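You operate a simulated robot arm through the tools that you are given. There is no shell and no other tool.

The job below is to be done with a simulated robot arm. You get a single attempt, and the scene is never put back.

Task
Change over to the green filter pot and strip the blue one.
Fine: open the blue bleed handle until it stops spitting and leave it open; lid on the free patch, white cartridge in the round dish, DUTY tag under the green pot. Set down upright: white filter element.

The check looks at the end state, three seconds after you hand in, the way a careful person would. Anything else that was tipped, shoved, dropped, spilled or broken makes it a failure. Lids that push on must go on centred and level and be pressed home; caps that screw on are set level and turned clockwise until they are tight.

Robot
A 6-joint arm with a two-finger parallel gripper, fixed in place. Base frame: the origin is on the floor under the middle of its stand, x ahead of it, y to its left, z up. Readings come in mm, degrees, newtons and seconds.
With the tool pointing down near the work surface it reaches from about 100 to 580 mm from the base axis. Its first joint turns from -66.0 to 66.0 degrees. Payload 2.7 kg.
The tool frame sits at the grasp point between the pads (the TCP): z along the fingers, y along the line on which they close. The tips reach 23 mm beyond it. Largest opening 94 mm; finger width 38, thickness 10; the body of the gripper, 54 by 96 mm, starts 39 mm behind the TCP.
Orientation is that of the tool frame in the base frame, as a unit quaternion [x, y, z, w]. With the fingers straight down and closing along the base's y, the tool's x points along the base's -x, its y along +y and its z along -z.

Tools
- The arm moves only by the tool arm_command. Its argument "moves" is a list of rows, each an object (a shift or turn left out is 0, a gripper value left out holds the last) with "delta_rot": the turn, a rotation vector about the tool's x, y, z in degrees, a list of three; "offset": the shift along the tool's x, y, z in mm, a list of three; "grip": the closure, from 0 (fully open) to 1 (shut). In form: [{"delta_rot": [rx, ry, rz], "offset": [dx, dy, dz], "grip": grip}, ...]. A call has 1 to 20 rows; each row shifts and turns the commanded pose from where the row before left it, along the tool's axes as they then stand. A row lasts 0.2 s, in which the tool goes at most 50 mm and 8.6 degrees; a call with a longer step from one row to the next is refused whole, and so is a gripper value outside its range. Where a pose cannot be reached the arm comes as near as it can. A force on the tool above 40 N (or 10 N above the force at the start of the call, whichever is more), or a blocked arm, ends the call early, and 0.2 s more pass. Each finger travels about 45 mm/s and halts on what it meets, pressing with about 39 N; the grip force reading is that of the motor and also rises with nothing between the fingers. The clock runs only during rows and for 0.2 s after the last one: add rows that do not move to give the fingers time. The reply holds the time, the measured pose of the TCP, the force on the tool along the base axes, the opening and the grip force, in the units named above and with some noise, with the torque about the TCP (base axes, N m) and any sound that the robot's microphone picked up.
- Cameras (640 x 400 px; columns grow to the right, rows downward): "scene" is fixed at [83.6, -435.9, 1412.4]; the picture's right is [0.70, -0.71, 0.00], its down [-0.34, -0.34, -0.87] and it looks along [0.62, 0.61, -0.48] (base axes); focal length 236 px, centre (320, 200). "wrist" rides on the gripper at [86, 16, -75] in the tool frame; the picture's right is [-0.18, 0.98, 0.00], its down [-0.58, -0.11, -0.81] and it looks along [-0.79, -0.15, 0.59] (tool axes); focal length 243 px, centre (320, 200). There is no depth. A picture from a camera that has moved, and an enlarged one, comes with that camera's place and axes in the base frame and with its lens.
- get_image(camera): a new picture of that camera. It takes no simulated time.
- enlarge(camera, box): a new picture of the part [left, top, right, bottom] of that camera's present view, enlarged. It takes no simulated time.
- job_done(): hands the job in; it is judged then, once.

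Places have to be worked out from the pictures, the camera data and where the tool is seen. Open the gripper and draw the arm clear of the work before you hand the job in, unless the task says otherwise.

The tools are called as name(argument=value, ...) on one line, values as JSON. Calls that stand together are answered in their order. arm_command: Moves the arm, as the interface text tells. Its arguments: {"type":"object","properties":{"moves":{"type":"array"}},"required":["moves"]} The other tools are called the same way: get_image (camera) takes a picture; enlarge (camera, box) takes an enlarged picture of a part of a camera's view; job_done () hands the job in.

At the start:

```text
time: 0.0
tool_pos: [363.3, -67.5, 1264.0]
tcp_rot: [0.0, 1.0, 0.0, 0.0]
ft_force: [-0.5, 0.2, 0.5]
moment: [-0.02, 0.02, 0.0]
width: 94.2
gripper_force: 0.1
```

scene: 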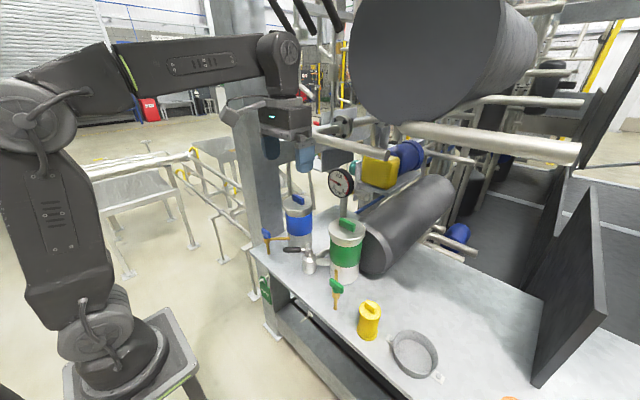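
wrist: 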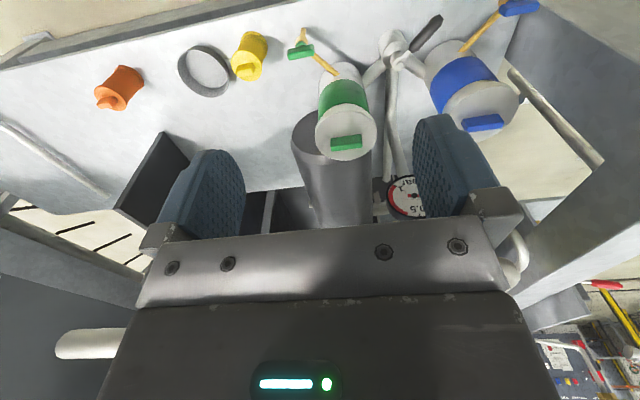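

I start by looking closely at the bench with both cameras before moving anything.

enlarge(camera="scene", box=[240, 160, 400, 260])

enlarge(camera="scene", box=[240, 220, 400, 320])

enlarge(camera="scene", box=[320, 280, 512, 400])

enlarge(camera="wrist", box=[280, 0, 560, 175])

enlarge(camera="wrist", box=[60, 0, 340, 175])

```text
4.00 times, centred on (320, 210) of scene
camera zoom: at [83.6, -435.9, 1412.4], right [0.7, -0.71, 0.0], down [-0.34, -0.34, -0.87], along [0.62, 0.61, -0.48], focal length 942 px, centre (320, 160)
```

zoom: 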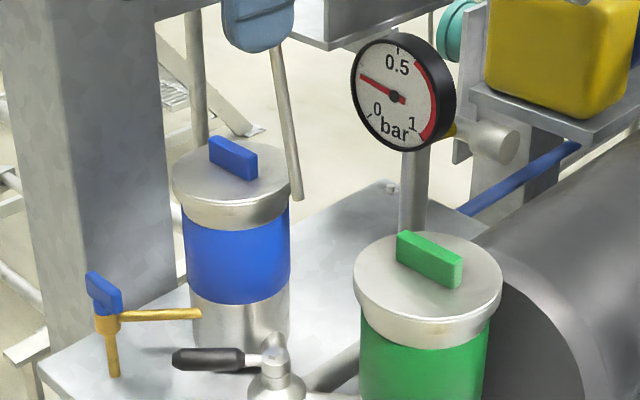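

```text
4.00 times, centred on (320, 270) of scene
camera zoom: at [83.6, -435.9, 1412.4], right [0.7, -0.71, 0.0], down [-0.34, -0.34, -0.87], along [0.62, 0.61, -0.48], focal length 942 px, centre (320, -80)
```

zoom: 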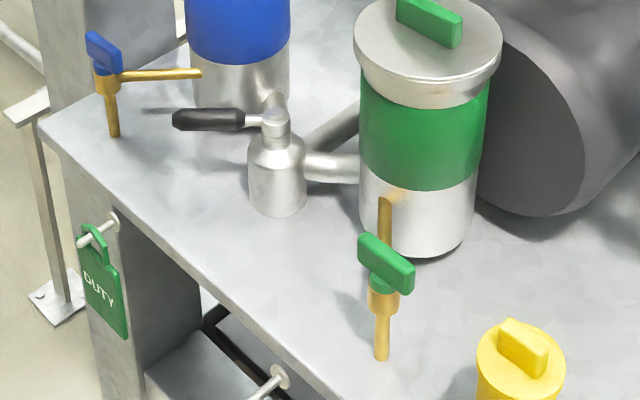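

```text
3.33 times, centred on (416, 340) of scene
camera zoom: at [83.6, -435.9, 1412.4], right [0.7, -0.71, 0.0], down [-0.34, -0.34, -0.87], along [0.62, 0.61, -0.48], focal length 785 px, centre (0, -267)
```

zoom: 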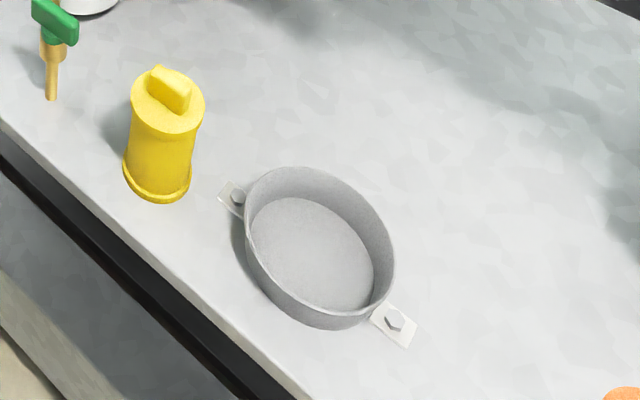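

```text
2.29 times, centred on (420, 88) of wrist
camera zoom: at [276.4, -52.3, 1339.0], right [0.18, 0.98, 0.0], down [0.58, -0.11, 0.81], along [0.79, -0.15, -0.59], focal length 555 px, centre (91, 457)
```

zoom: 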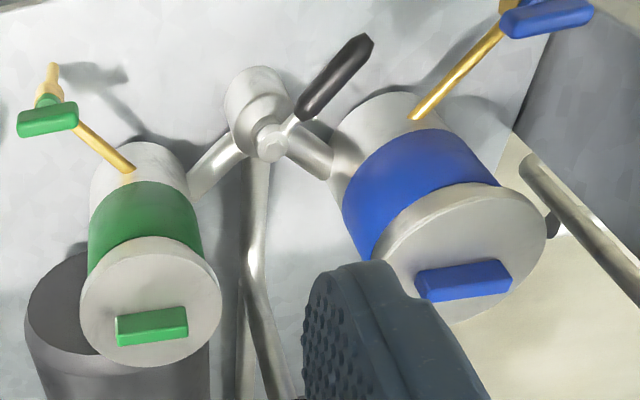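

```text
2.29 times, centred on (200, 88) of wrist
camera zoom: at [276.4, -52.3, 1339.0], right [0.18, 0.98, 0.0], down [0.58, -0.11, 0.81], along [0.79, -0.15, -0.59], focal length 555 px, centre (594, 457)
```

zoom: 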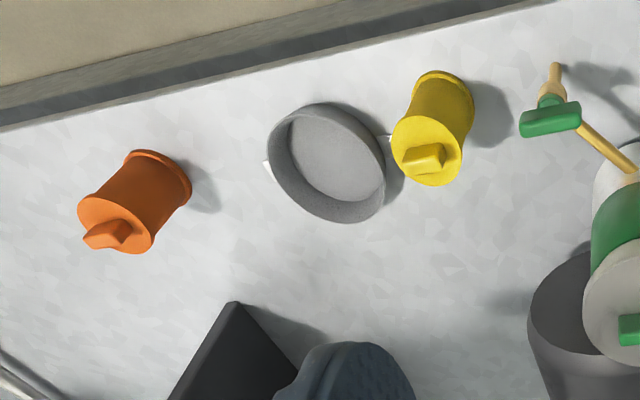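

The pictures put the blue and green lid handles near (592, 184, 974) and (592, -59, 974), with the bench top at about z 755. I take larger pictures of the tag, taps, changeover valve and dish to measure them better.

enlarge(camera="scene", box=[250, 225, 330, 275])

enlarge(camera="scene", box=[240, 265, 336, 325])

enlarge(camera="scene", box=[270, 180, 350, 230])

enlarge(camera="scene", box=[376, 310, 456, 360])

enlarge(camera="scene", box=[400, 280, 592, 400])

enlarge(camera="wrist", box=[340, 0, 436, 60])

enlarge(camera="wrist", box=[170, 30, 282, 100])

```text
8.00 times, centred on (290, 250) of scene
camera zoom: at [83.6, -435.9, 1412.4], right [0.7, -0.71, 0.0], down [-0.34, -0.34, -0.87], along [0.62, 0.61, -0.48], focal length 1884 px, centre (560, -200)
```

zoom: 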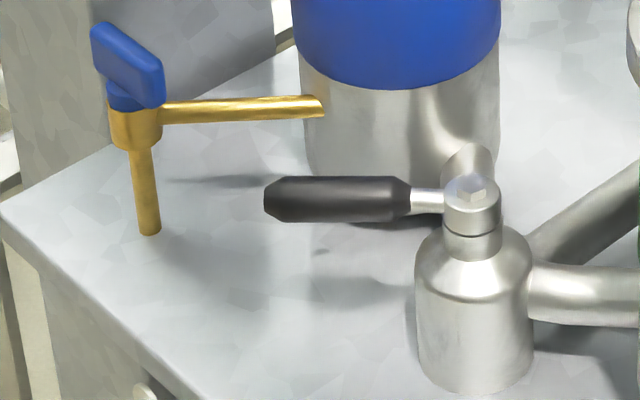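

```text
6.67 times, centred on (288, 295) of scene
camera zoom: at [83.6, -435.9, 1412.4], right [0.7, -0.71, 0.0], down [-0.34, -0.34, -0.87], along [0.62, 0.61, -0.48], focal length 1570 px, centre (533, -433)
```

zoom: 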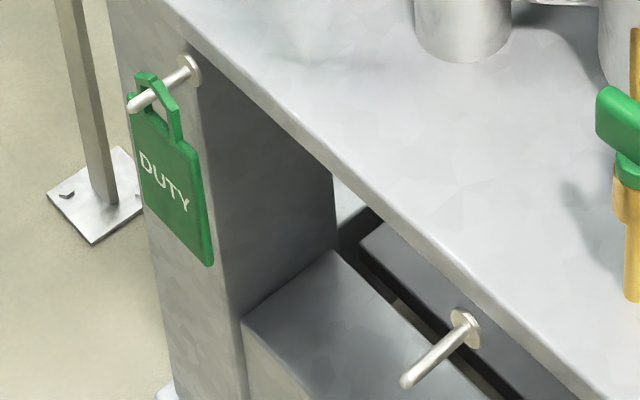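

```text
8.00 times, centred on (310, 205) of scene
camera zoom: at [83.6, -435.9, 1412.4], right [0.7, -0.71, 0.0], down [-0.34, -0.34, -0.87], along [0.62, 0.61, -0.48], focal length 1884 px, centre (400, 160)
```

zoom: 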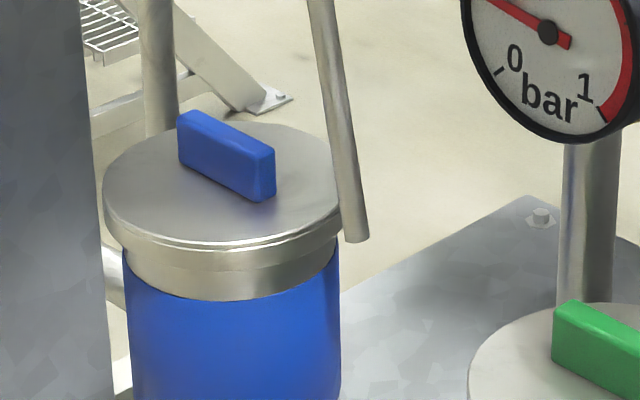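

```text
8.00 times, centred on (416, 335) of scene
camera zoom: at [83.6, -435.9, 1412.4], right [0.7, -0.71, 0.0], down [-0.34, -0.34, -0.87], along [0.62, 0.61, -0.48], focal length 1884 px, centre (-448, -880)
```

zoom: 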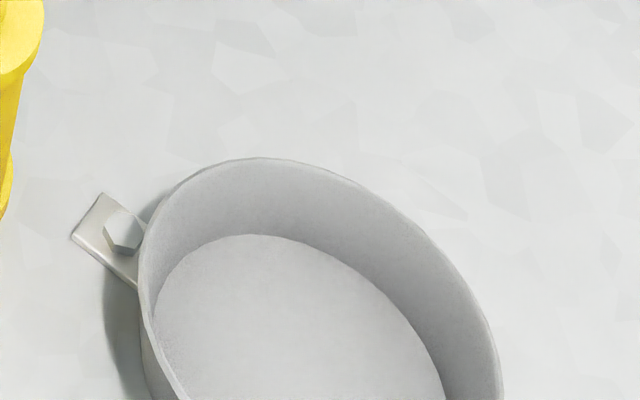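

```text
3.33 times, centred on (496, 340) of scene
camera zoom: at [83.6, -435.9, 1412.4], right [0.7, -0.71, 0.0], down [-0.34, -0.34, -0.87], along [0.62, 0.61, -0.48], focal length 785 px, centre (-267, -267)
```

zoom: 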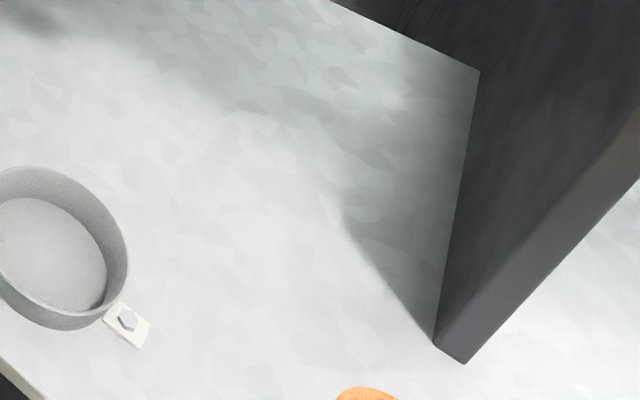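

```text
6.67 times, centred on (388, 30) of wrist
camera zoom: at [276.4, -52.3, 1339.0], right [0.18, 0.98, 0.0], down [0.58, -0.11, 0.81], along [0.79, -0.15, -0.59], focal length 1618 px, centre (-133, 1333)
```

zoom: 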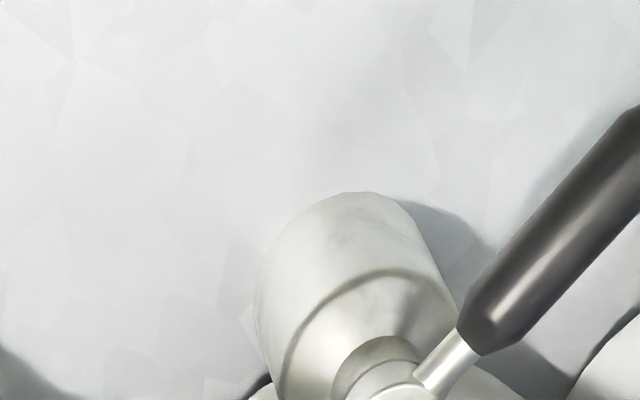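

```text
5.71 times, centred on (226, 65) of wrist
camera zoom: at [276.4, -52.3, 1339.0], right [0.18, 0.98, 0.0], down [0.58, -0.11, 0.81], along [0.79, -0.15, -0.59], focal length 1386 px, centre (857, 971)
```

zoom: 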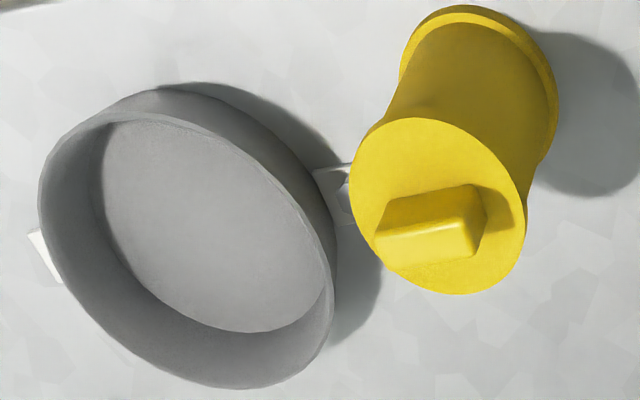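

Stem of the changeover valve is near (526, 57, 848), its lever points to about (466, 126, 835), the blue tap is near (460, 230, 860), and the dish centre is near (499, -370). I move to free space in front of the blue side to get a closer wrist view.

arm_command(moves=[{"offset": [10.5, 36.2, 27.3]}, {"offset": [10.5, 36.2, 27.3]}, {"offset": [10.5, 36.2, 27.3]}, {"offset": [10.5, 36.2, 27.3]}, {"offset": [10.5, 36.2, 27.3]}, {"offset": [10.5, 36.2, 27.3]}])

```text
time: 1.4
tool_pos: [295.7, 149.2, 1099.9]
tcp_rot: [0.001, 1.0, 0.0, 0.001]
ft_force: [0.0, 0.2, -0.1]
moment: [0.01, 0.01, 0.03]
width: 93.8
gripper_force: 0.0
```

The move went as planned. I take pictures from here.

get_image(camera="wrist")

enlarge(camera="wrist", box=[240, 0, 560, 200])

get_image(camera="scene")

```text
taken
camera wrist: at [210.3, 165.4, 1174.7], right [0.18, 0.98, 0.0], down [0.58, -0.11, 0.81], along [0.79, -0.15, -0.59], focal length 243 px, centre (320, 200)
```

wrist: 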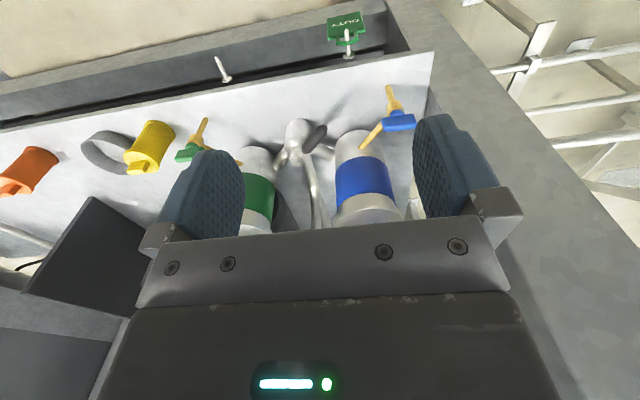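

```text
2.00 times, centred on (400, 100) of wrist
camera zoom: at [210.3, 165.4, 1174.7], right [0.18, 0.98, 0.0], down [0.58, -0.11, 0.81], along [0.79, -0.15, -0.59], focal length 485 px, centre (160, 400)
```

zoom: 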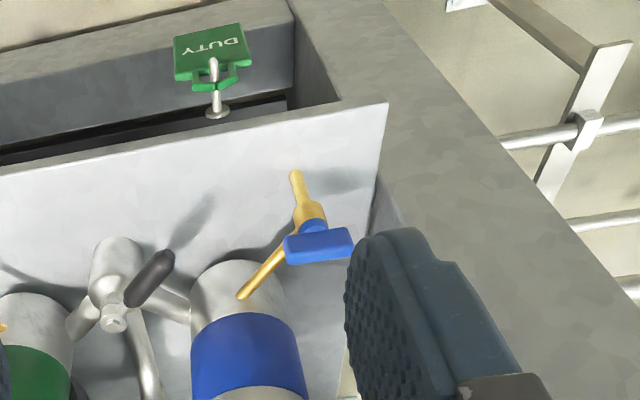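

```text
taken
```

scene: 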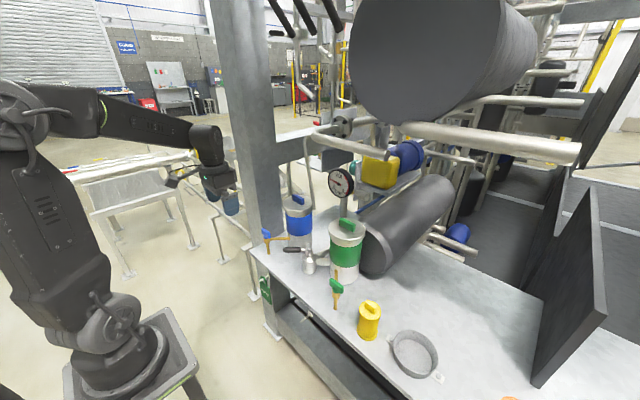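

Triangulating again: tag peg 1 is at y 180 and peg 2 at y -60, both at z 702 and sticking out from x 418 to 379. The blue tap handle lies along y at (469, 245, 846), and the lever is 45° off -x toward blue. I hold still for a moment to check the settled pose, and look at the pots and gripper.

arm_command(moves=[{"offset": [0, 0, 0]}, {"offset": [0, 0, 0]}])

enlarge(camera="scene", box=[140, 100, 300, 200])

enlarge(camera="wrist", box=[240, 80, 432, 200])

enlarge(camera="wrist", box=[0, 60, 240, 210])

```text
time: 2.0
tool_pos: [297.7, 148.9, 1100.3]
tcp_rot: [0.0, 1.0, 0.0, 0.001]
ft_force: [-0.2, 0.0, -0.3]
moment: [-0.01, 0.01, -0.02]
width: 93.8
gripper_force: 0.2
```

```text
4.00 times, centred on (220, 150) of scene
camera zoom: at [83.6, -435.9, 1412.4], right [0.7, -0.71, 0.0], down [-0.34, -0.34, -0.87], along [0.62, 0.61, -0.48], focal length 942 px, centre (720, 400)
```

zoom: 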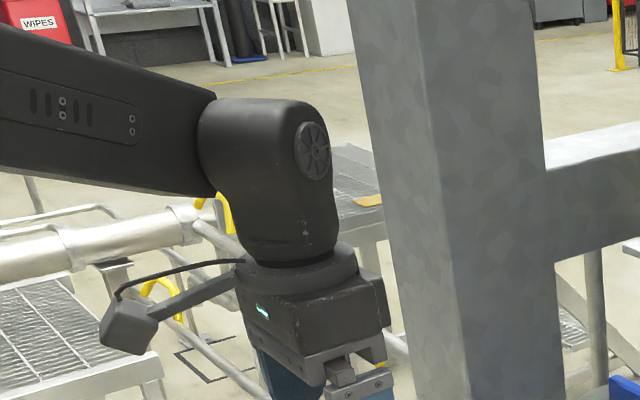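

```text
3.33 times, centred on (336, 140) of wrist
camera zoom: at [210.6, 165.0, 1174.8], right [0.18, 0.98, 0.0], down [0.58, -0.11, 0.81], along [0.79, -0.15, -0.59], focal length 809 px, centre (267, 400)
```

zoom: 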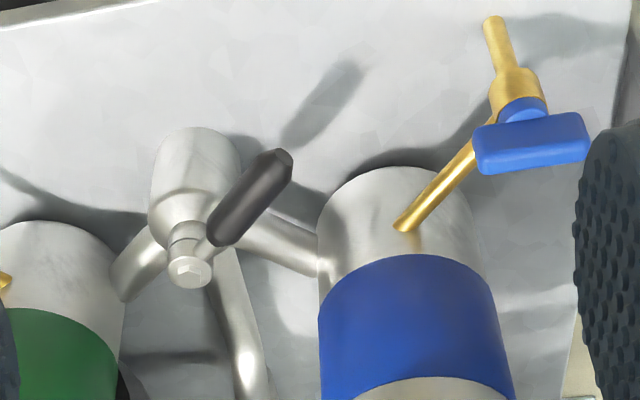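

```text
2.67 times, centred on (120, 135) of wrist
camera zoom: at [210.6, 165.0, 1174.8], right [0.18, 0.98, 0.0], down [0.58, -0.11, 0.81], along [0.79, -0.15, -0.59], focal length 647 px, centre (853, 373)
```

zoom: 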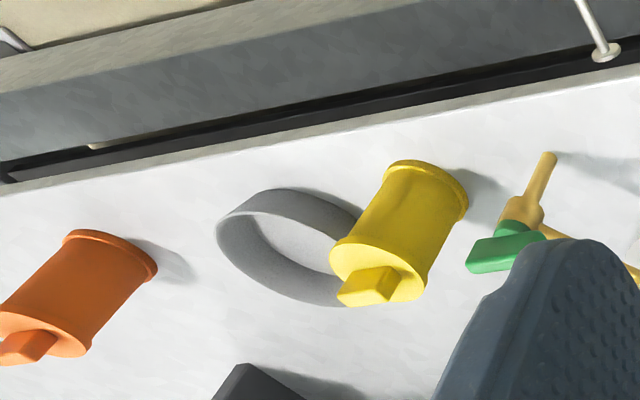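

The camera box rides on a short boom on the tool's +x side, so I need to keep that clear too. I move above the lever at (478, 110, 935) with the fingers partly closed, then turn the tool 45° to line up with the lever.

arm_command(moves=[{"offset": [-30.2, -6.6, 27.5], "grip": 0.4}, {"offset": [-30.2, -6.6, 27.5], "grip": 0.4}, {"offset": [-30.2, -6.6, 27.5], "grip": 0.4}, {"offset": [-30.2, -6.6, 27.5], "grip": 0.4}, {"offset": [-30.2, -6.6, 27.5], "grip": 0.4}, {"offset": [-30.2, -6.6, 27.5], "grip": 0.4}, {"delta_rot": [0, 0, 7.5]}, {"delta_rot": [0, 0, 7.5]}, {"delta_rot": [0, 0, 7.5]}, {"delta_rot": [0, 0, 7.5]}, {"delta_rot": [0, 0, 7.5]}, {"delta_rot": [0, 0, 7.5]}, {"delta_rot": [0, 0, 0]}])

get_image(camera="wrist")

enlarge(camera="scene", box=[240, 160, 400, 260])

```text
time: 4.8
tool_pos: [482.2, 109.8, 936.2]
tcp_rot: [0.383, 0.924, 0.001, 0.0]
ft_force: [0.3, 0.1, -0.3]
moment: [-0.04, 0.01, 0.0]
width: 56.4
gripper_force: 0.1
```

```text
taken
camera wrist: at [432.3, 182.3, 1010.8], right [0.83, 0.56, 0.0], down [0.33, -0.49, 0.81], along [0.45, -0.67, -0.59], focal length 243 px, centre (320, 200)
```

wrist: 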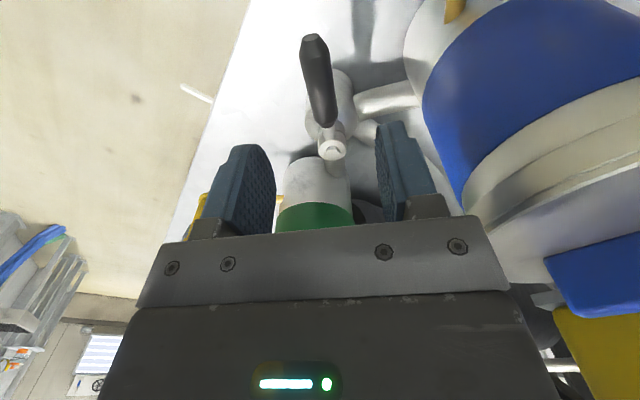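

```text
4.00 times, centred on (320, 210) of scene
camera zoom: at [83.6, -435.9, 1412.4], right [0.7, -0.71, 0.0], down [-0.34, -0.34, -0.87], along [0.62, 0.61, -0.48], focal length 942 px, centre (320, 160)
```

zoom: 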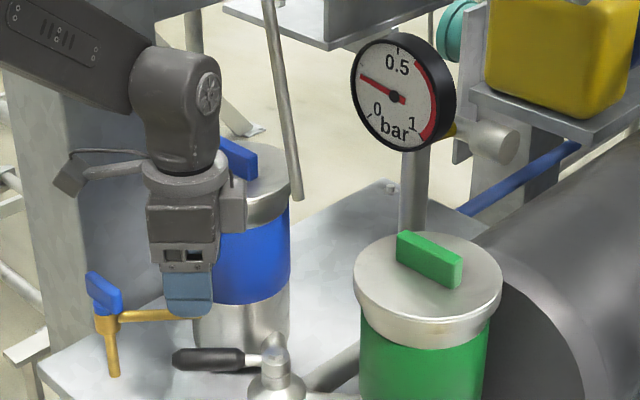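

The lever runs straight down the middle column between the fingers, so the yaw is right. I lower 91 mm to z 845 and close on the lever.

arm_command(moves=[{"offset": [0, 0, 30]}, {"offset": [0, 0, 30]}, {"offset": [0, 0, 31]}, {"offset": [0, 0, 0]}, {"grip": 0.6}, {"grip": 0.75}, {"grip": 0.85}, {"grip": 0.85}])

get_image(camera="wrist")

enlarge(camera="scene", box=[240, 200, 336, 260])

```text
time: 6.6
tool_pos: [480.9, 107.2, 842.0]
tcp_rot: [0.382, 0.924, 0.0, -0.001]
ft_force: [-6.4, -7.8, 2.8]
moment: [0.1, 0.33, 0.01]
width: 20.6
gripper_force: 44.9
```

```text
taken
camera wrist: at [432.3, 180.8, 916.9], right [0.83, 0.56, 0.0], down [0.34, -0.49, 0.81], along [0.45, -0.67, -0.59], focal length 243 px, centre (320, 200)
```

wrist: 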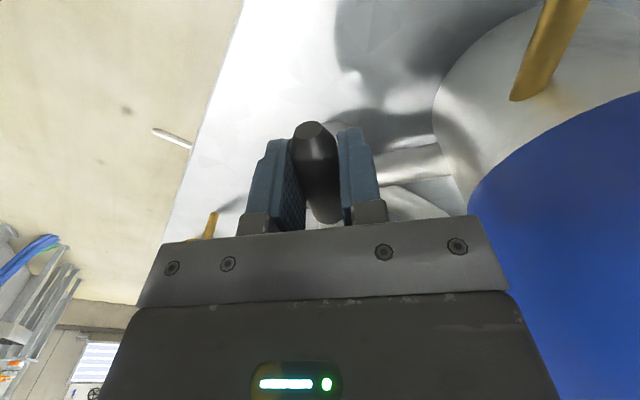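

```text
6.67 times, centred on (288, 230) of scene
camera zoom: at [83.4, -436.1, 1412.4], right [0.7, -0.71, 0.0], down [-0.34, -0.34, -0.87], along [0.62, 0.61, -0.48], focal length 1570 px, centre (533, 0)
```

zoom: 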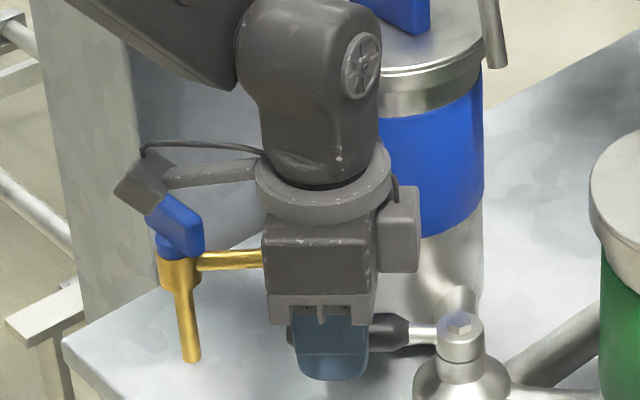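

The fingers hold the lever (20.6 mm wide) with only a small side load. I swing it along the arc about (528, 60), half of it first, to watch the forces.

arm_command(moves=[{"offset": [-0.57, -8.68, 0], "delta_rot": [0, 0, -7.5]}, {"offset": [-0.57, -8.68, 0], "delta_rot": [0, 0, -7.5]}, {"offset": [-0.57, -8.68, 0], "delta_rot": [0, 0, -7.5]}, {"offset": [-0.57, -8.68, 0], "delta_rot": [0, 0, -7.5]}, {"offset": [-0.57, -8.68, 0], "delta_rot": [0, 0, -7.5]}, {"offset": [-0.57, -8.68, 0], "delta_rot": [0, 0, -7.5]}])

enlarge(camera="scene", box=[240, 160, 400, 260])

```text
time: 8.0
tool_pos: [463.2, 59.8, 841.3]
tcp_rot: [0.002, 1.0, 0.0, -0.002]
ft_force: [8.2, -22.8, -29.7]
moment: [-0.02, 0.15, -1.73]
width: 21.0
gripper_force: 45.0
```

```text
4.00 times, centred on (320, 210) of scene
camera zoom: at [84.2, -436.4, 1412.2], right [0.7, -0.71, 0.0], down [-0.35, -0.34, -0.87], along [0.62, 0.61, -0.48], focal length 942 px, centre (320, 160)
```

zoom: 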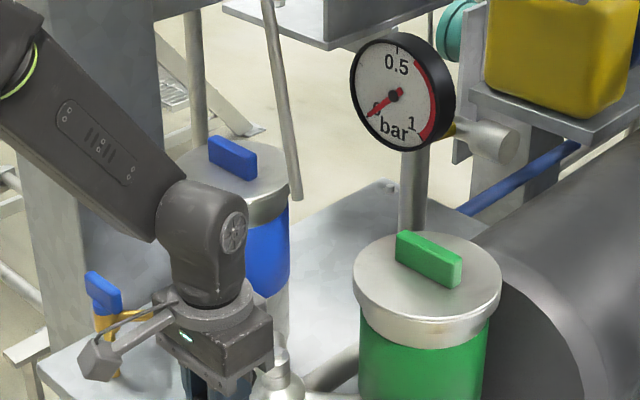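

The lever is halfway and the gauge needle has dropped. There is a 30 N vertical load, so I ease the tool down 2.5 mm to relax it before going on.

arm_command(moves=[{"offset": [0, 0, 1.5]}, {"offset": [0, 0, 1.0]}, {"offset": [0, 0, 0]}])

get_image(camera="wrist")

```text
time: 8.8
tool_pos: [461.3, 60.4, 843.2]
tcp_rot: [0.001, 1.0, 0.001, -0.001]
ft_force: [-2.7, -21.8, -7.3]
moment: [-0.08, 0.66, -1.56]
width: 21.1
gripper_force: 44.5
```

```text
taken
camera wrist: at [375.2, 77.0, 917.2], right [0.19, 0.98, 0.0], down [0.58, -0.11, 0.81], along [0.79, -0.15, -0.59], focal length 243 px, centre (320, 200)
```

wrist: 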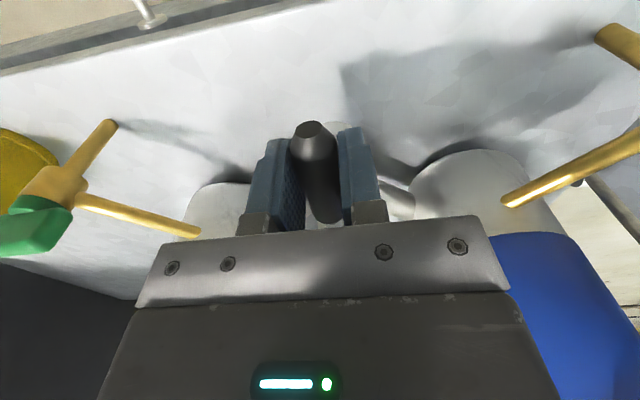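

The vertical load is down to 7 N. I continue the swing to the green side.

arm_command(moves=[{"offset": [-0.57, -8.68, 0.3], "delta_rot": [0, 0, -7.5]}, {"offset": [-0.57, -8.68, 0.3], "delta_rot": [0, 0, -7.5]}, {"offset": [-0.57, -8.68, 0.3], "delta_rot": [0, 0, -7.5]}, {"offset": [-0.57, -8.68, 0], "delta_rot": [0, 0, -7.5]}, {"offset": [-0.57, -8.68, 0], "delta_rot": [0, 0, -7.5]}, {"offset": [-0.57, -8.68, 0], "delta_rot": [0, 0, -7.5]}])

enlarge(camera="scene", box=[240, 160, 400, 260])

```text
time: 9.8
tool_pos: [469.7, 29.9, 841.7]
tcp_rot: [-0.226, 0.974, 0.0, -0.002]
ft_force: [-3.9, -5.0, 5.4]
moment: [-0.03, -0.27, -0.19]
width: 20.7
gripper_force: 44.9
stopped in row 4: the force on the tool passed its limit at 42 N (the readings are from after the stop); the commanded pose is now the measured one
```

```text
4.00 times, centred on (320, 210) of scene
camera zoom: at [83.4, -436.0, 1412.4], right [0.7, -0.71, 0.0], down [-0.34, -0.34, -0.87], along [0.62, 0.61, -0.48], focal length 942 px, centre (320, 160)
```

zoom: 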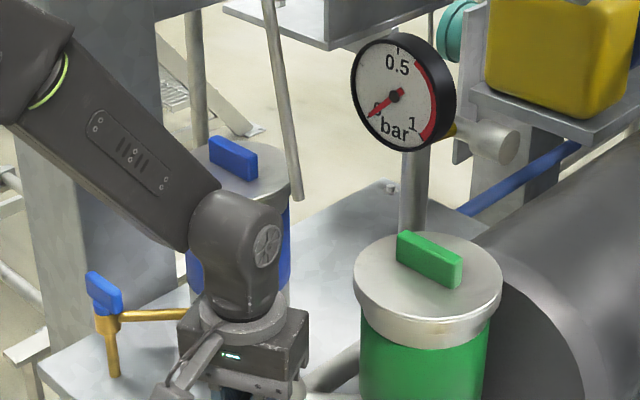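

The stop came at about 27° past centre, and the load fell away after it. I keep going in smaller steps to tell friction from the end stop.

arm_command(moves=[{"offset": [-0.12, -3.45, 0], "delta_rot": [0, 0, -3]}, {"offset": [-0.12, -3.45, 0], "delta_rot": [0, 0, -3]}, {"offset": [-0.12, -3.45, 0], "delta_rot": [0, 0, -3]}, {"offset": [-0.12, -3.45, 0], "delta_rot": [0, 0, -3]}, {"offset": [-0.12, -3.45, 0], "delta_rot": [0, 0, -3]}])

```text
time: 11.0
tool_pos: [477.2, 16.2, 841.9]
tcp_rot: [-0.351, 0.936, -0.001, 0.0]
ft_force: [-3.0, -17.9, 19.6]
moment: [-0.86, 0.94, -0.82]
width: 20.6
gripper_force: 44.8
```

The lever is at about 41° on the green side. I push on slowly until it meets its stop.

arm_command(moves=[{"offset": [-0.06, -2.3, 0.3], "delta_rot": [0, 0, -2]}, {"offset": [-0.06, -2.3, 0.3], "delta_rot": [0, 0, -2]}, {"offset": [-0.06, -2.3, 0], "delta_rot": [0, 0, -2]}, {"offset": [-0.06, -2.3, 0], "delta_rot": [0, 0, -2]}])

enlarge(camera="scene", box=[240, 180, 400, 280])

```text
time: 12.0
tool_pos: [483.8, 12.4, 842.5]
tcp_rot: [-0.415, 0.91, 0.001, -0.004]
ft_force: [-26.2, 11.8, 27.7]
moment: [0.47, -0.05, -1.85]
width: 23.3
gripper_force: 44.9
```

```text
4.00 times, centred on (320, 230) of scene
camera zoom: at [82.5, -435.6, 1412.6], right [0.7, -0.71, 0.0], down [-0.34, -0.34, -0.87], along [0.62, 0.61, -0.48], focal length 942 px, centre (320, 80)
```

zoom: 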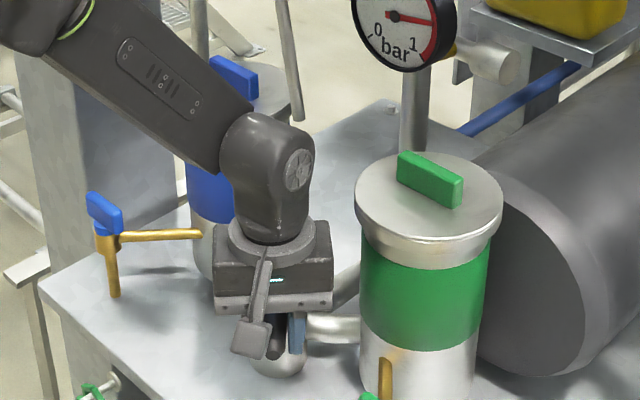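

The lever now sits at about 46° with clear resistance, which looks like its stop. The gauge needle has moved, so I check it closely.

enlarge(camera="scene", box=[310, 160, 374, 200])

get_image(camera="wrist")

```text
10.00 times, centred on (342, 180) of scene
camera zoom: at [82.5, -435.6, 1412.6], right [0.7, -0.71, 0.0], down [-0.34, -0.34, -0.87], along [0.62, 0.61, -0.48], focal length 2355 px, centre (100, 400)
```

zoom: 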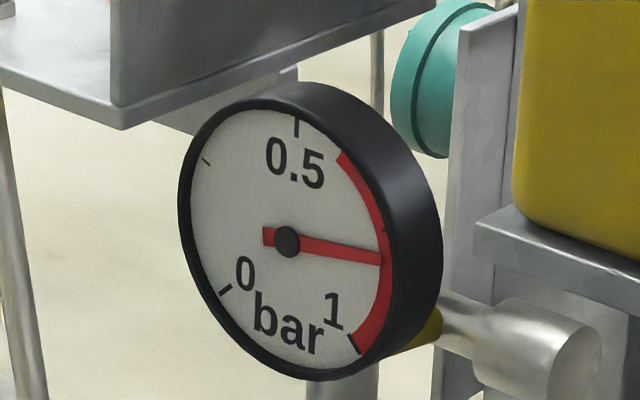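

```text
taken
camera wrist: at [414.2, -42.5, 916.5], right [-0.62, 0.78, 0.01], down [0.47, 0.37, 0.8], along [0.63, 0.5, -0.6], focal length 243 px, centre (320, 200)
```

wrist: 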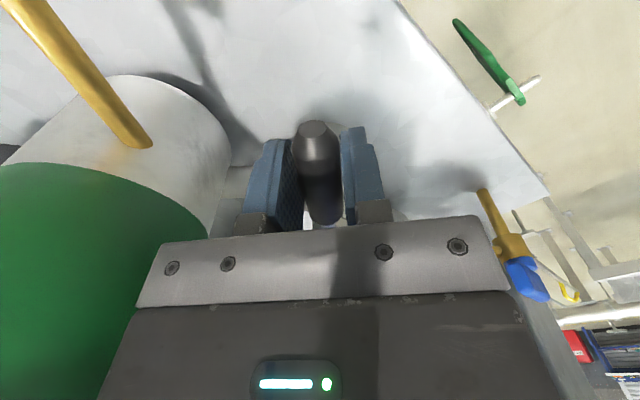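

The gauge shows roughly 0.85 bar, where it read about 0.3 at the start. The wider grip suggests the lever is on its stop, so I ease back 3° to unload it, wait, and read the gauge again.

arm_command(moves=[{"offset": [0, 2.0, 0.5], "delta_rot": [0, 0, 3]}, {"offset": [0, 0, 0.5]}, {"offset": [0, 0, 0]}, {"offset": [0, 0, 0]}, {"offset": [0, 0, 0]}])

enlarge(camera="scene", box=[310, 160, 374, 200])

enlarge(camera="scene", box=[240, 200, 368, 280])

```text
time: 13.2
tool_pos: [481.7, 11.8, 841.5]
tcp_rot: [-0.392, 0.92, 0.001, -0.004]
ft_force: [-20.6, 18.4, 15.9]
moment: [-0.58, 0.88, -1.56]
width: 21.2
gripper_force: 45.4
```

```text
10.00 times, centred on (342, 180) of scene
camera zoom: at [82.9, -435.4, 1412.6], right [0.7, -0.71, 0.0], down [-0.34, -0.34, -0.87], along [0.62, 0.61, -0.48], focal length 2355 px, centre (100, 400)
```

zoom: 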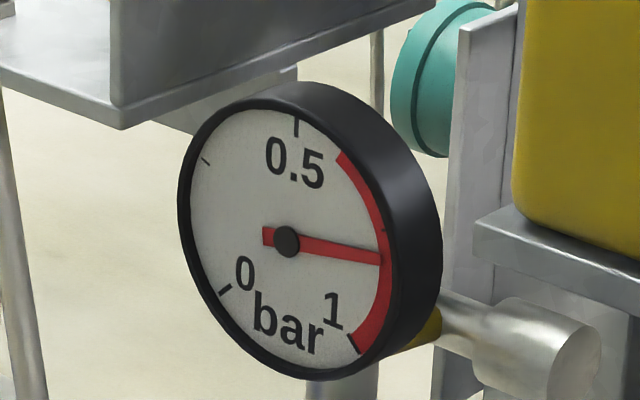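

```text
5.00 times, centred on (304, 240) of scene
camera zoom: at [82.9, -435.4, 1412.6], right [0.7, -0.71, 0.0], down [-0.34, -0.34, -0.87], along [0.62, 0.61, -0.48], focal length 1177 px, centre (400, 0)
```

zoom: 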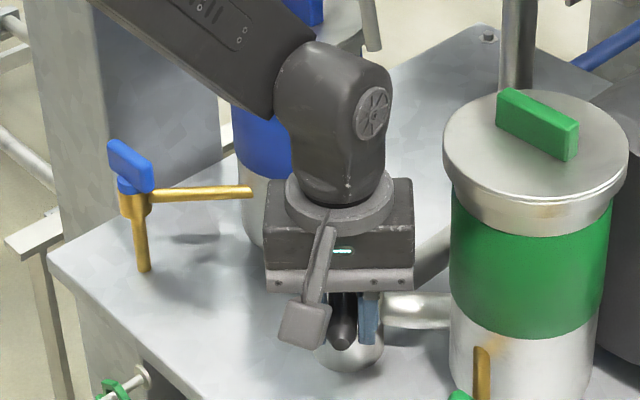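

The lever tip is now near (466, -8), the mirror image of where it started. I open the fingers and rise clear so I can see the lever and gauge properly.

arm_command(moves=[{"grip": 0.6}, {"grip": 0.4}, {"grip": 0.4}, {"offset": [0, 0, -30]}, {"offset": [0, 0, -45]}, {"offset": [0, 0, -45]}, {"offset": [30, 0, -30]}, {"offset": [0, 0, 0]}])

enlarge(camera="scene", box=[310, 160, 374, 200])

enlarge(camera="scene", box=[250, 225, 346, 285])

get_image(camera="wrist")

```text
time: 15.0
tool_pos: [462.4, -11.8, 991.0]
tcp_rot: [-0.392, 0.92, 0.0, -0.001]
ft_force: [0.1, 0.3, -0.2]
moment: [-0.02, 0.0, -0.01]
width: 56.4
gripper_force: 0.0
```

```text
10.00 times, centred on (342, 180) of scene
camera zoom: at [83.5, -435.9, 1412.4], right [0.7, -0.71, 0.0], down [-0.34, -0.34, -0.87], along [0.62, 0.61, -0.48], focal length 2355 px, centre (100, 400)
```

zoom: 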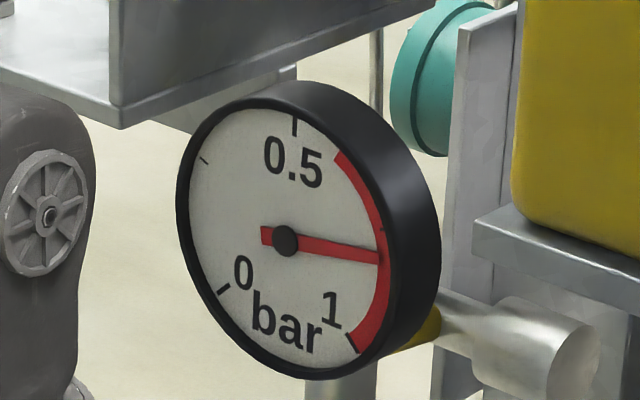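

```text
6.67 times, centred on (298, 255) of scene
camera zoom: at [83.5, -435.9, 1412.4], right [0.7, -0.71, 0.0], down [-0.34, -0.34, -0.87], along [0.62, 0.61, -0.48], focal length 1570 px, centre (467, -167)
```

zoom: 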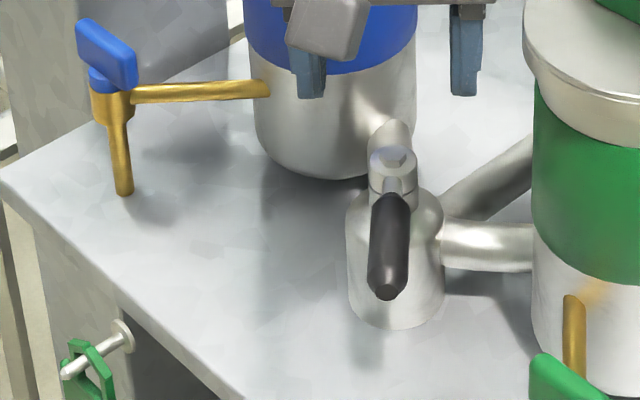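

```text
taken
camera wrist: at [392.4, -62.9, 1065.1], right [-0.58, 0.81, 0.0], down [0.48, 0.35, 0.8], along [0.65, 0.47, -0.59], focal length 243 px, centre (320, 200)
```

wrist: 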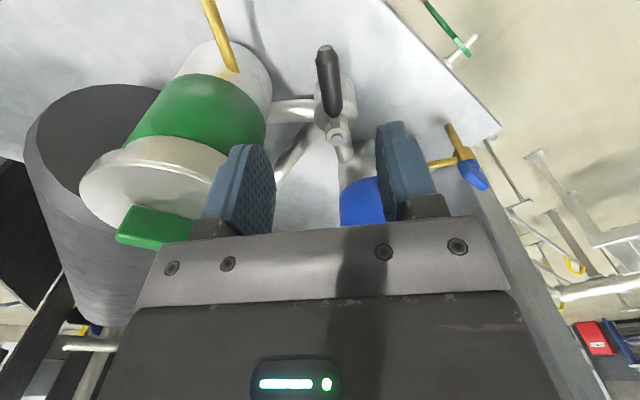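

The changeover lever rests at 45° on the green side, the mirror of its start. Next is the blue bleed: I turn the tool so the fingers close along x with the camera on the pot-free -y side, and move above (469, 245).

arm_command(moves=[{"delta_rot": [0, 0, -7.3], "grip": 0.5}, {"delta_rot": [0, 0, -7.3]}, {"delta_rot": [0, 0, -7.3]}, {"delta_rot": [0, 0, -7.3]}, {"delta_rot": [0, 0, -7.3]}, {"delta_rot": [0, 0, -7.3]}, {"offset": [-42.8, -1.1, 0]}, {"offset": [-42.8, -1.1, 0]}, {"offset": [-42.8, -1.1, 0]}, {"offset": [-42.8, -1.1, 0]}, {"offset": [-42.8, -1.1, 0]}, {"offset": [-42.8, -1.1, 0]}, {"offset": [0, 0, 30]}, {"offset": [0, 0, 0]}])

get_image(camera="wrist")

enlarge(camera="scene", box=[230, 160, 358, 240])

```text
time: 18.0
tool_pos: [472.5, 247.5, 957.5]
tcp_rot: [0.707, -0.707, 0.0, 0.001]
ft_force: [0.2, -0.6, 0.4]
moment: [0.02, 0.01, 0.0]
width: 47.0
gripper_force: 0.1
```

```text
taken
camera wrist: at [456.0, 161.4, 1032.4], right [-0.98, 0.18, 0.0], down [0.11, 0.58, 0.81], along [0.15, 0.79, -0.59], focal length 243 px, centre (320, 200)
```

wrist: 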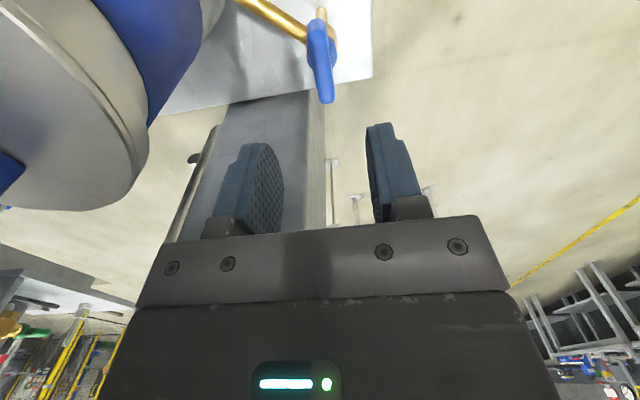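

```text
5.00 times, centred on (294, 200) of scene
camera zoom: at [83.6, -435.9, 1412.4], right [0.7, -0.71, 0.0], down [-0.34, -0.34, -0.87], along [0.62, 0.61, -0.48], focal length 1177 px, centre (450, 200)
```

zoom: 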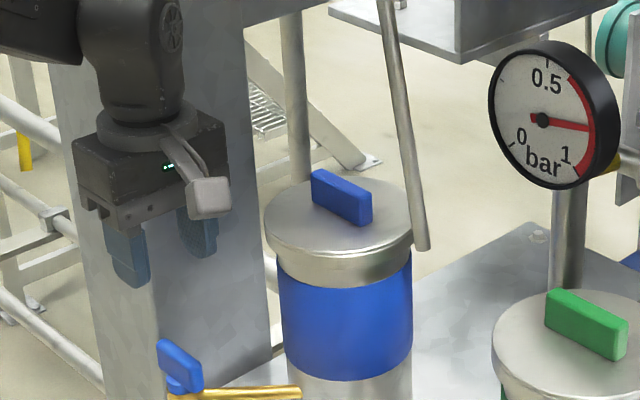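

The handle lies straight between the open fingers, about 3 mm toward -x from centre. I correct that, lower to z 862 so the tips stay above the hub, and close on it.

arm_command(moves=[{"offset": [0, 3, 32]}, {"offset": [0, 0, 32]}, {"offset": [0, 0, 20]}, {"offset": [0, 0, 11]}, {"offset": [0, 0, 0]}])

get_image(camera="wrist")

enlarge(camera="scene", box=[240, 190, 336, 250])

```text
time: 19.2
tool_pos: [466.8, 246.7, 863.4]
tcp_rot: [-0.707, 0.707, 0.001, 0.0]
ft_force: [-0.3, 0.0, -0.4]
moment: [0.0, 0.0, 0.01]
width: 47.0
gripper_force: 0.0
```

```text
taken
camera wrist: at [451.3, 160.3, 938.2], right [-0.98, 0.18, 0.0], down [0.11, 0.58, 0.81], along [0.15, 0.79, -0.59], focal length 243 px, centre (320, 200)
```

wrist: 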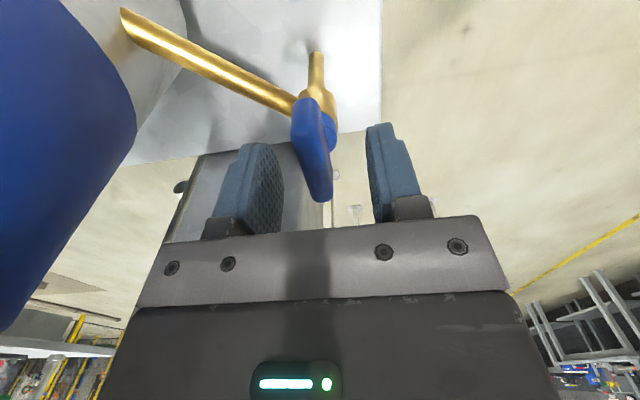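

```text
6.67 times, centred on (288, 220) of scene
camera zoom: at [83.6, -435.9, 1412.4], right [0.7, -0.71, 0.0], down [-0.34, -0.34, -0.87], along [0.62, 0.61, -0.48], focal length 1570 px, centre (533, 67)
```

zoom: 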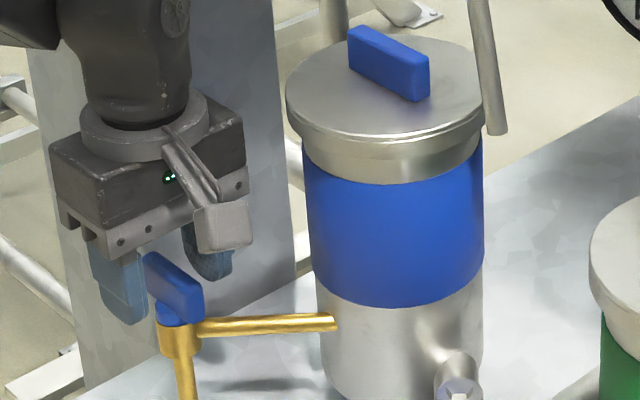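

The handle spans z 840 to 855 and sits about 3 mm toward +x from the tool centre. I centre on it and close.

arm_command(moves=[{"offset": [0, -2.8, 0]}, {"grip": 0.6}, {"grip": 0.75}, {"grip": 0.9}, {"grip": 0.9}, {"grip": 0.9}])

enlarge(camera="wrist", box=[220, 40, 444, 180])

```text
time: 20.6
tool_pos: [470.2, 245.8, 863.2]
tcp_rot: [0.707, -0.707, 0.0, 0.001]
ft_force: [-1.8, -0.6, -0.8]
moment: [0.1, -0.25, 0.0]
width: 13.0
gripper_force: 45.4
```

```text
2.86 times, centred on (332, 110) of wrist
camera zoom: at [453.8, 159.5, 938.8], right [-0.98, 0.18, 0.0], down [0.11, 0.58, 0.81], along [0.15, 0.79, -0.59], focal length 693 px, centre (286, 457)
```

zoom: 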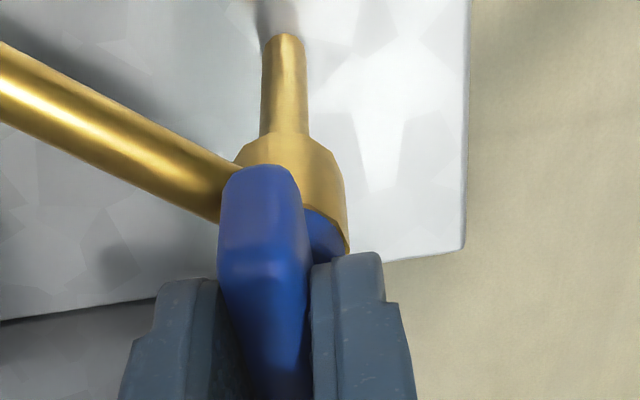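

The fingers hold the 13 mm bar with almost no load. I try a gentle counter-clockwise turn of 12° and listen.

arm_command(moves=[{"delta_rot": [0, 0, -4]}, {"delta_rot": [0, 0, -4]}, {"delta_rot": [0, 0, -4]}, {"delta_rot": [0, 0, 0]}])

enlarge(camera="scene", box=[240, 190, 336, 250])

```text
time: 21.6
tool_pos: [470.3, 246.0, 864.2]
tcp_rot: [0.777, -0.629, 0.0, 0.002]
ft_force: [4.3, -9.7, -10.8]
moment: [1.14, -0.24, 0.03]
width: 12.9
gripper_force: 44.9
```

```text
6.67 times, centred on (288, 220) of scene
camera zoom: at [83.8, -436.1, 1412.4], right [0.7, -0.71, 0.0], down [-0.35, -0.34, -0.87], along [0.62, 0.61, -0.48], focal length 1570 px, centre (533, 67)
```

zoom: 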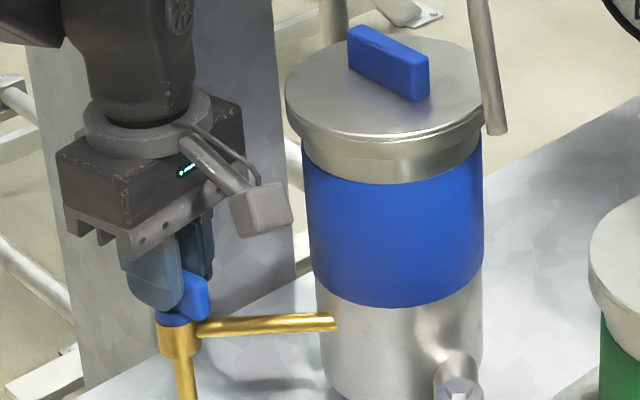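

The tool turned 12° with no twisting torque and no change in width, so the handle is following. I continue counter-clockwise another 22° and keep an eye on the sound field.

arm_command(moves=[{"delta_rot": [0, 0, -4]}, {"delta_rot": [0, 0, -4]}, {"delta_rot": [0, 0, -4]}, {"delta_rot": [0, 0, -4]}, {"delta_rot": [0, 0, -3]}, {"delta_rot": [0, 0, -3]}, {"delta_rot": [0, 0, 0]}])

enlarge(camera="scene", box=[240, 190, 336, 250])

enlarge(camera="wrist", box=[220, 40, 444, 180])

```text
time: 23.2
tool_pos: [470.0, 245.5, 863.7]
tcp_rot: [0.883, -0.47, -0.002, 0.002]
ft_force: [10.6, -10.1, -26.3]
moment: [-0.25, -0.89, 0.0]
width: 13.1
gripper_force: 44.7
```

```text
6.67 times, centred on (288, 220) of scene
camera zoom: at [84.2, -435.9, 1412.4], right [0.7, -0.71, 0.0], down [-0.35, -0.34, -0.87], along [0.62, 0.61, -0.48], focal length 1570 px, centre (533, 67)
```

zoom: 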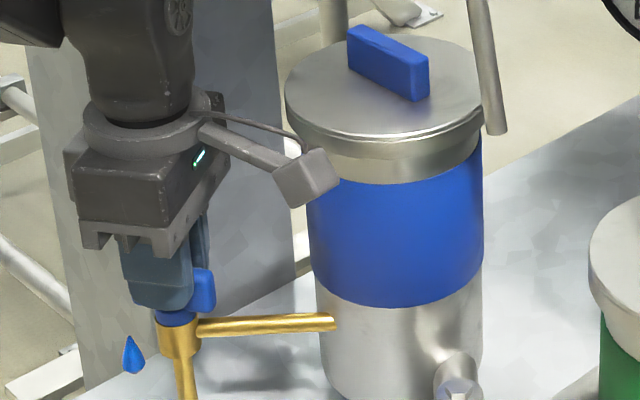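

```text
2.86 times, centred on (332, 110) of wrist
camera zoom: at [504.6, 165.2, 938.8], right [-0.92, -0.4, 0.0], down [-0.23, 0.55, 0.81], along [-0.32, 0.74, -0.59], focal length 693 px, centre (286, 457)
```

zoom: 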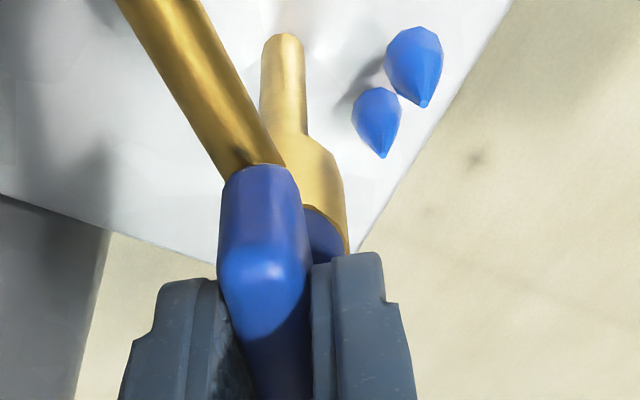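

Blue drops are spitting from the spout, so counter-clockwise opens it. I relax the vertical load a little, hold the handle here and wait.

arm_command(moves=[{"offset": [0, 0, 1]}, {"offset": [0, 0, 0.7]}, {"offset": [0, 0, 0]}, {"offset": [0, 0, 0]}, {"offset": [0, 0, 0]}, {"offset": [0, 0, 0]}])

enlarge(camera="scene", box=[240, 200, 368, 280])

enlarge(camera="scene", box=[310, 160, 374, 200])

```text
time: 24.6
tool_pos: [469.9, 245.3, 864.3]
tcp_rot: [0.883, -0.469, -0.001, 0.001]
ft_force: [-1.9, -13.9, -6.1]
moment: [-0.49, -0.57, -0.02]
width: 13.1
gripper_force: 44.6
```

```text
5.00 times, centred on (304, 240) of scene
camera zoom: at [83.6, -436.2, 1412.4], right [0.7, -0.71, 0.0], down [-0.34, -0.34, -0.87], along [0.62, 0.61, -0.48], focal length 1177 px, centre (400, 0)
```

zoom: 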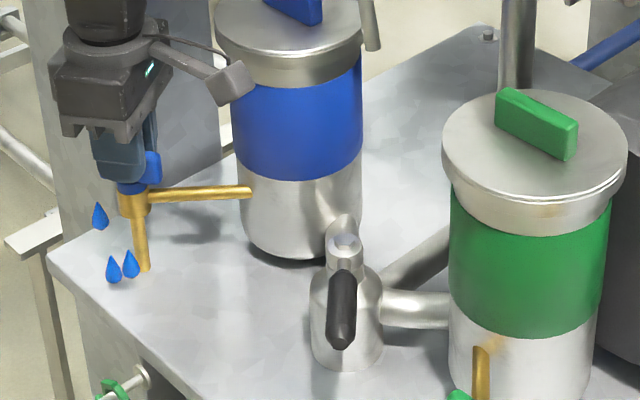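

```text
10.00 times, centred on (342, 180) of scene
camera zoom: at [83.6, -436.2, 1412.4], right [0.7, -0.71, 0.0], down [-0.34, -0.34, -0.87], along [0.62, 0.61, -0.48], focal length 2355 px, centre (100, 400)
```

zoom: 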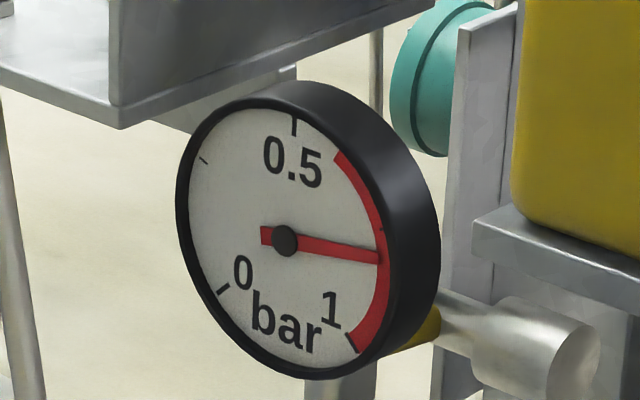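

It is still spitting at this opening and the gauge is unchanged. I wait another 4 seconds.

arm_command(moves=[{"offset": [0, 0, 0]}, {"offset": [0, 0, 0]}, {"offset": [0, 0, 0]}, {"offset": [0, 0, 0]}, {"offset": [0, 0, 0]}, {"offset": [0, 0, 0]}, {"offset": [0, 0, 0]}, {"offset": [0, 0, 0]}, {"offset": [0, 0, 0]}, {"offset": [0, 0, 0]}, {"offset": [0, 0, 0]}, {"offset": [0, 0, 0]}, {"offset": [0, 0, 0]}, {"offset": [0, 0, 0]}, {"offset": [0, 0, 0]}, {"offset": [0, 0, 0]}, {"offset": [0, 0, 0]}, {"offset": [0, 0, 0]}])

enlarge(camera="scene", box=[240, 200, 368, 280])

```text
time: 28.4
tool_pos: [469.7, 247.1, 863.4]
tcp_rot: [0.883, -0.47, 0.0, 0.0]
ft_force: [-5.3, -12.2, 3.5]
moment: [0.49, 0.13, 0.02]
width: 13.1
gripper_force: 45.5
```

```text
5.00 times, centred on (304, 240) of scene
camera zoom: at [83.4, -436.2, 1412.3], right [0.7, -0.71, 0.0], down [-0.34, -0.34, -0.87], along [0.62, 0.61, -0.48], focal length 1177 px, centre (400, 0)
```

zoom: 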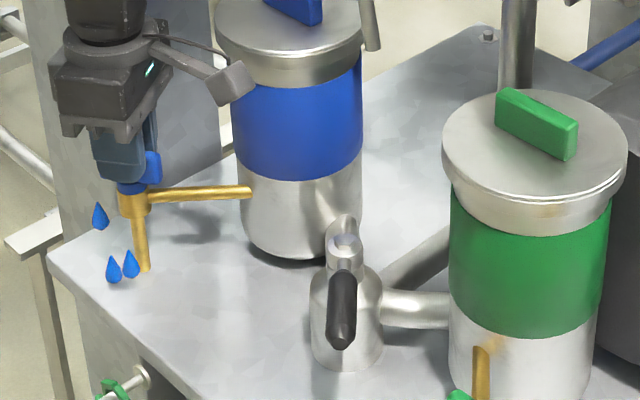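

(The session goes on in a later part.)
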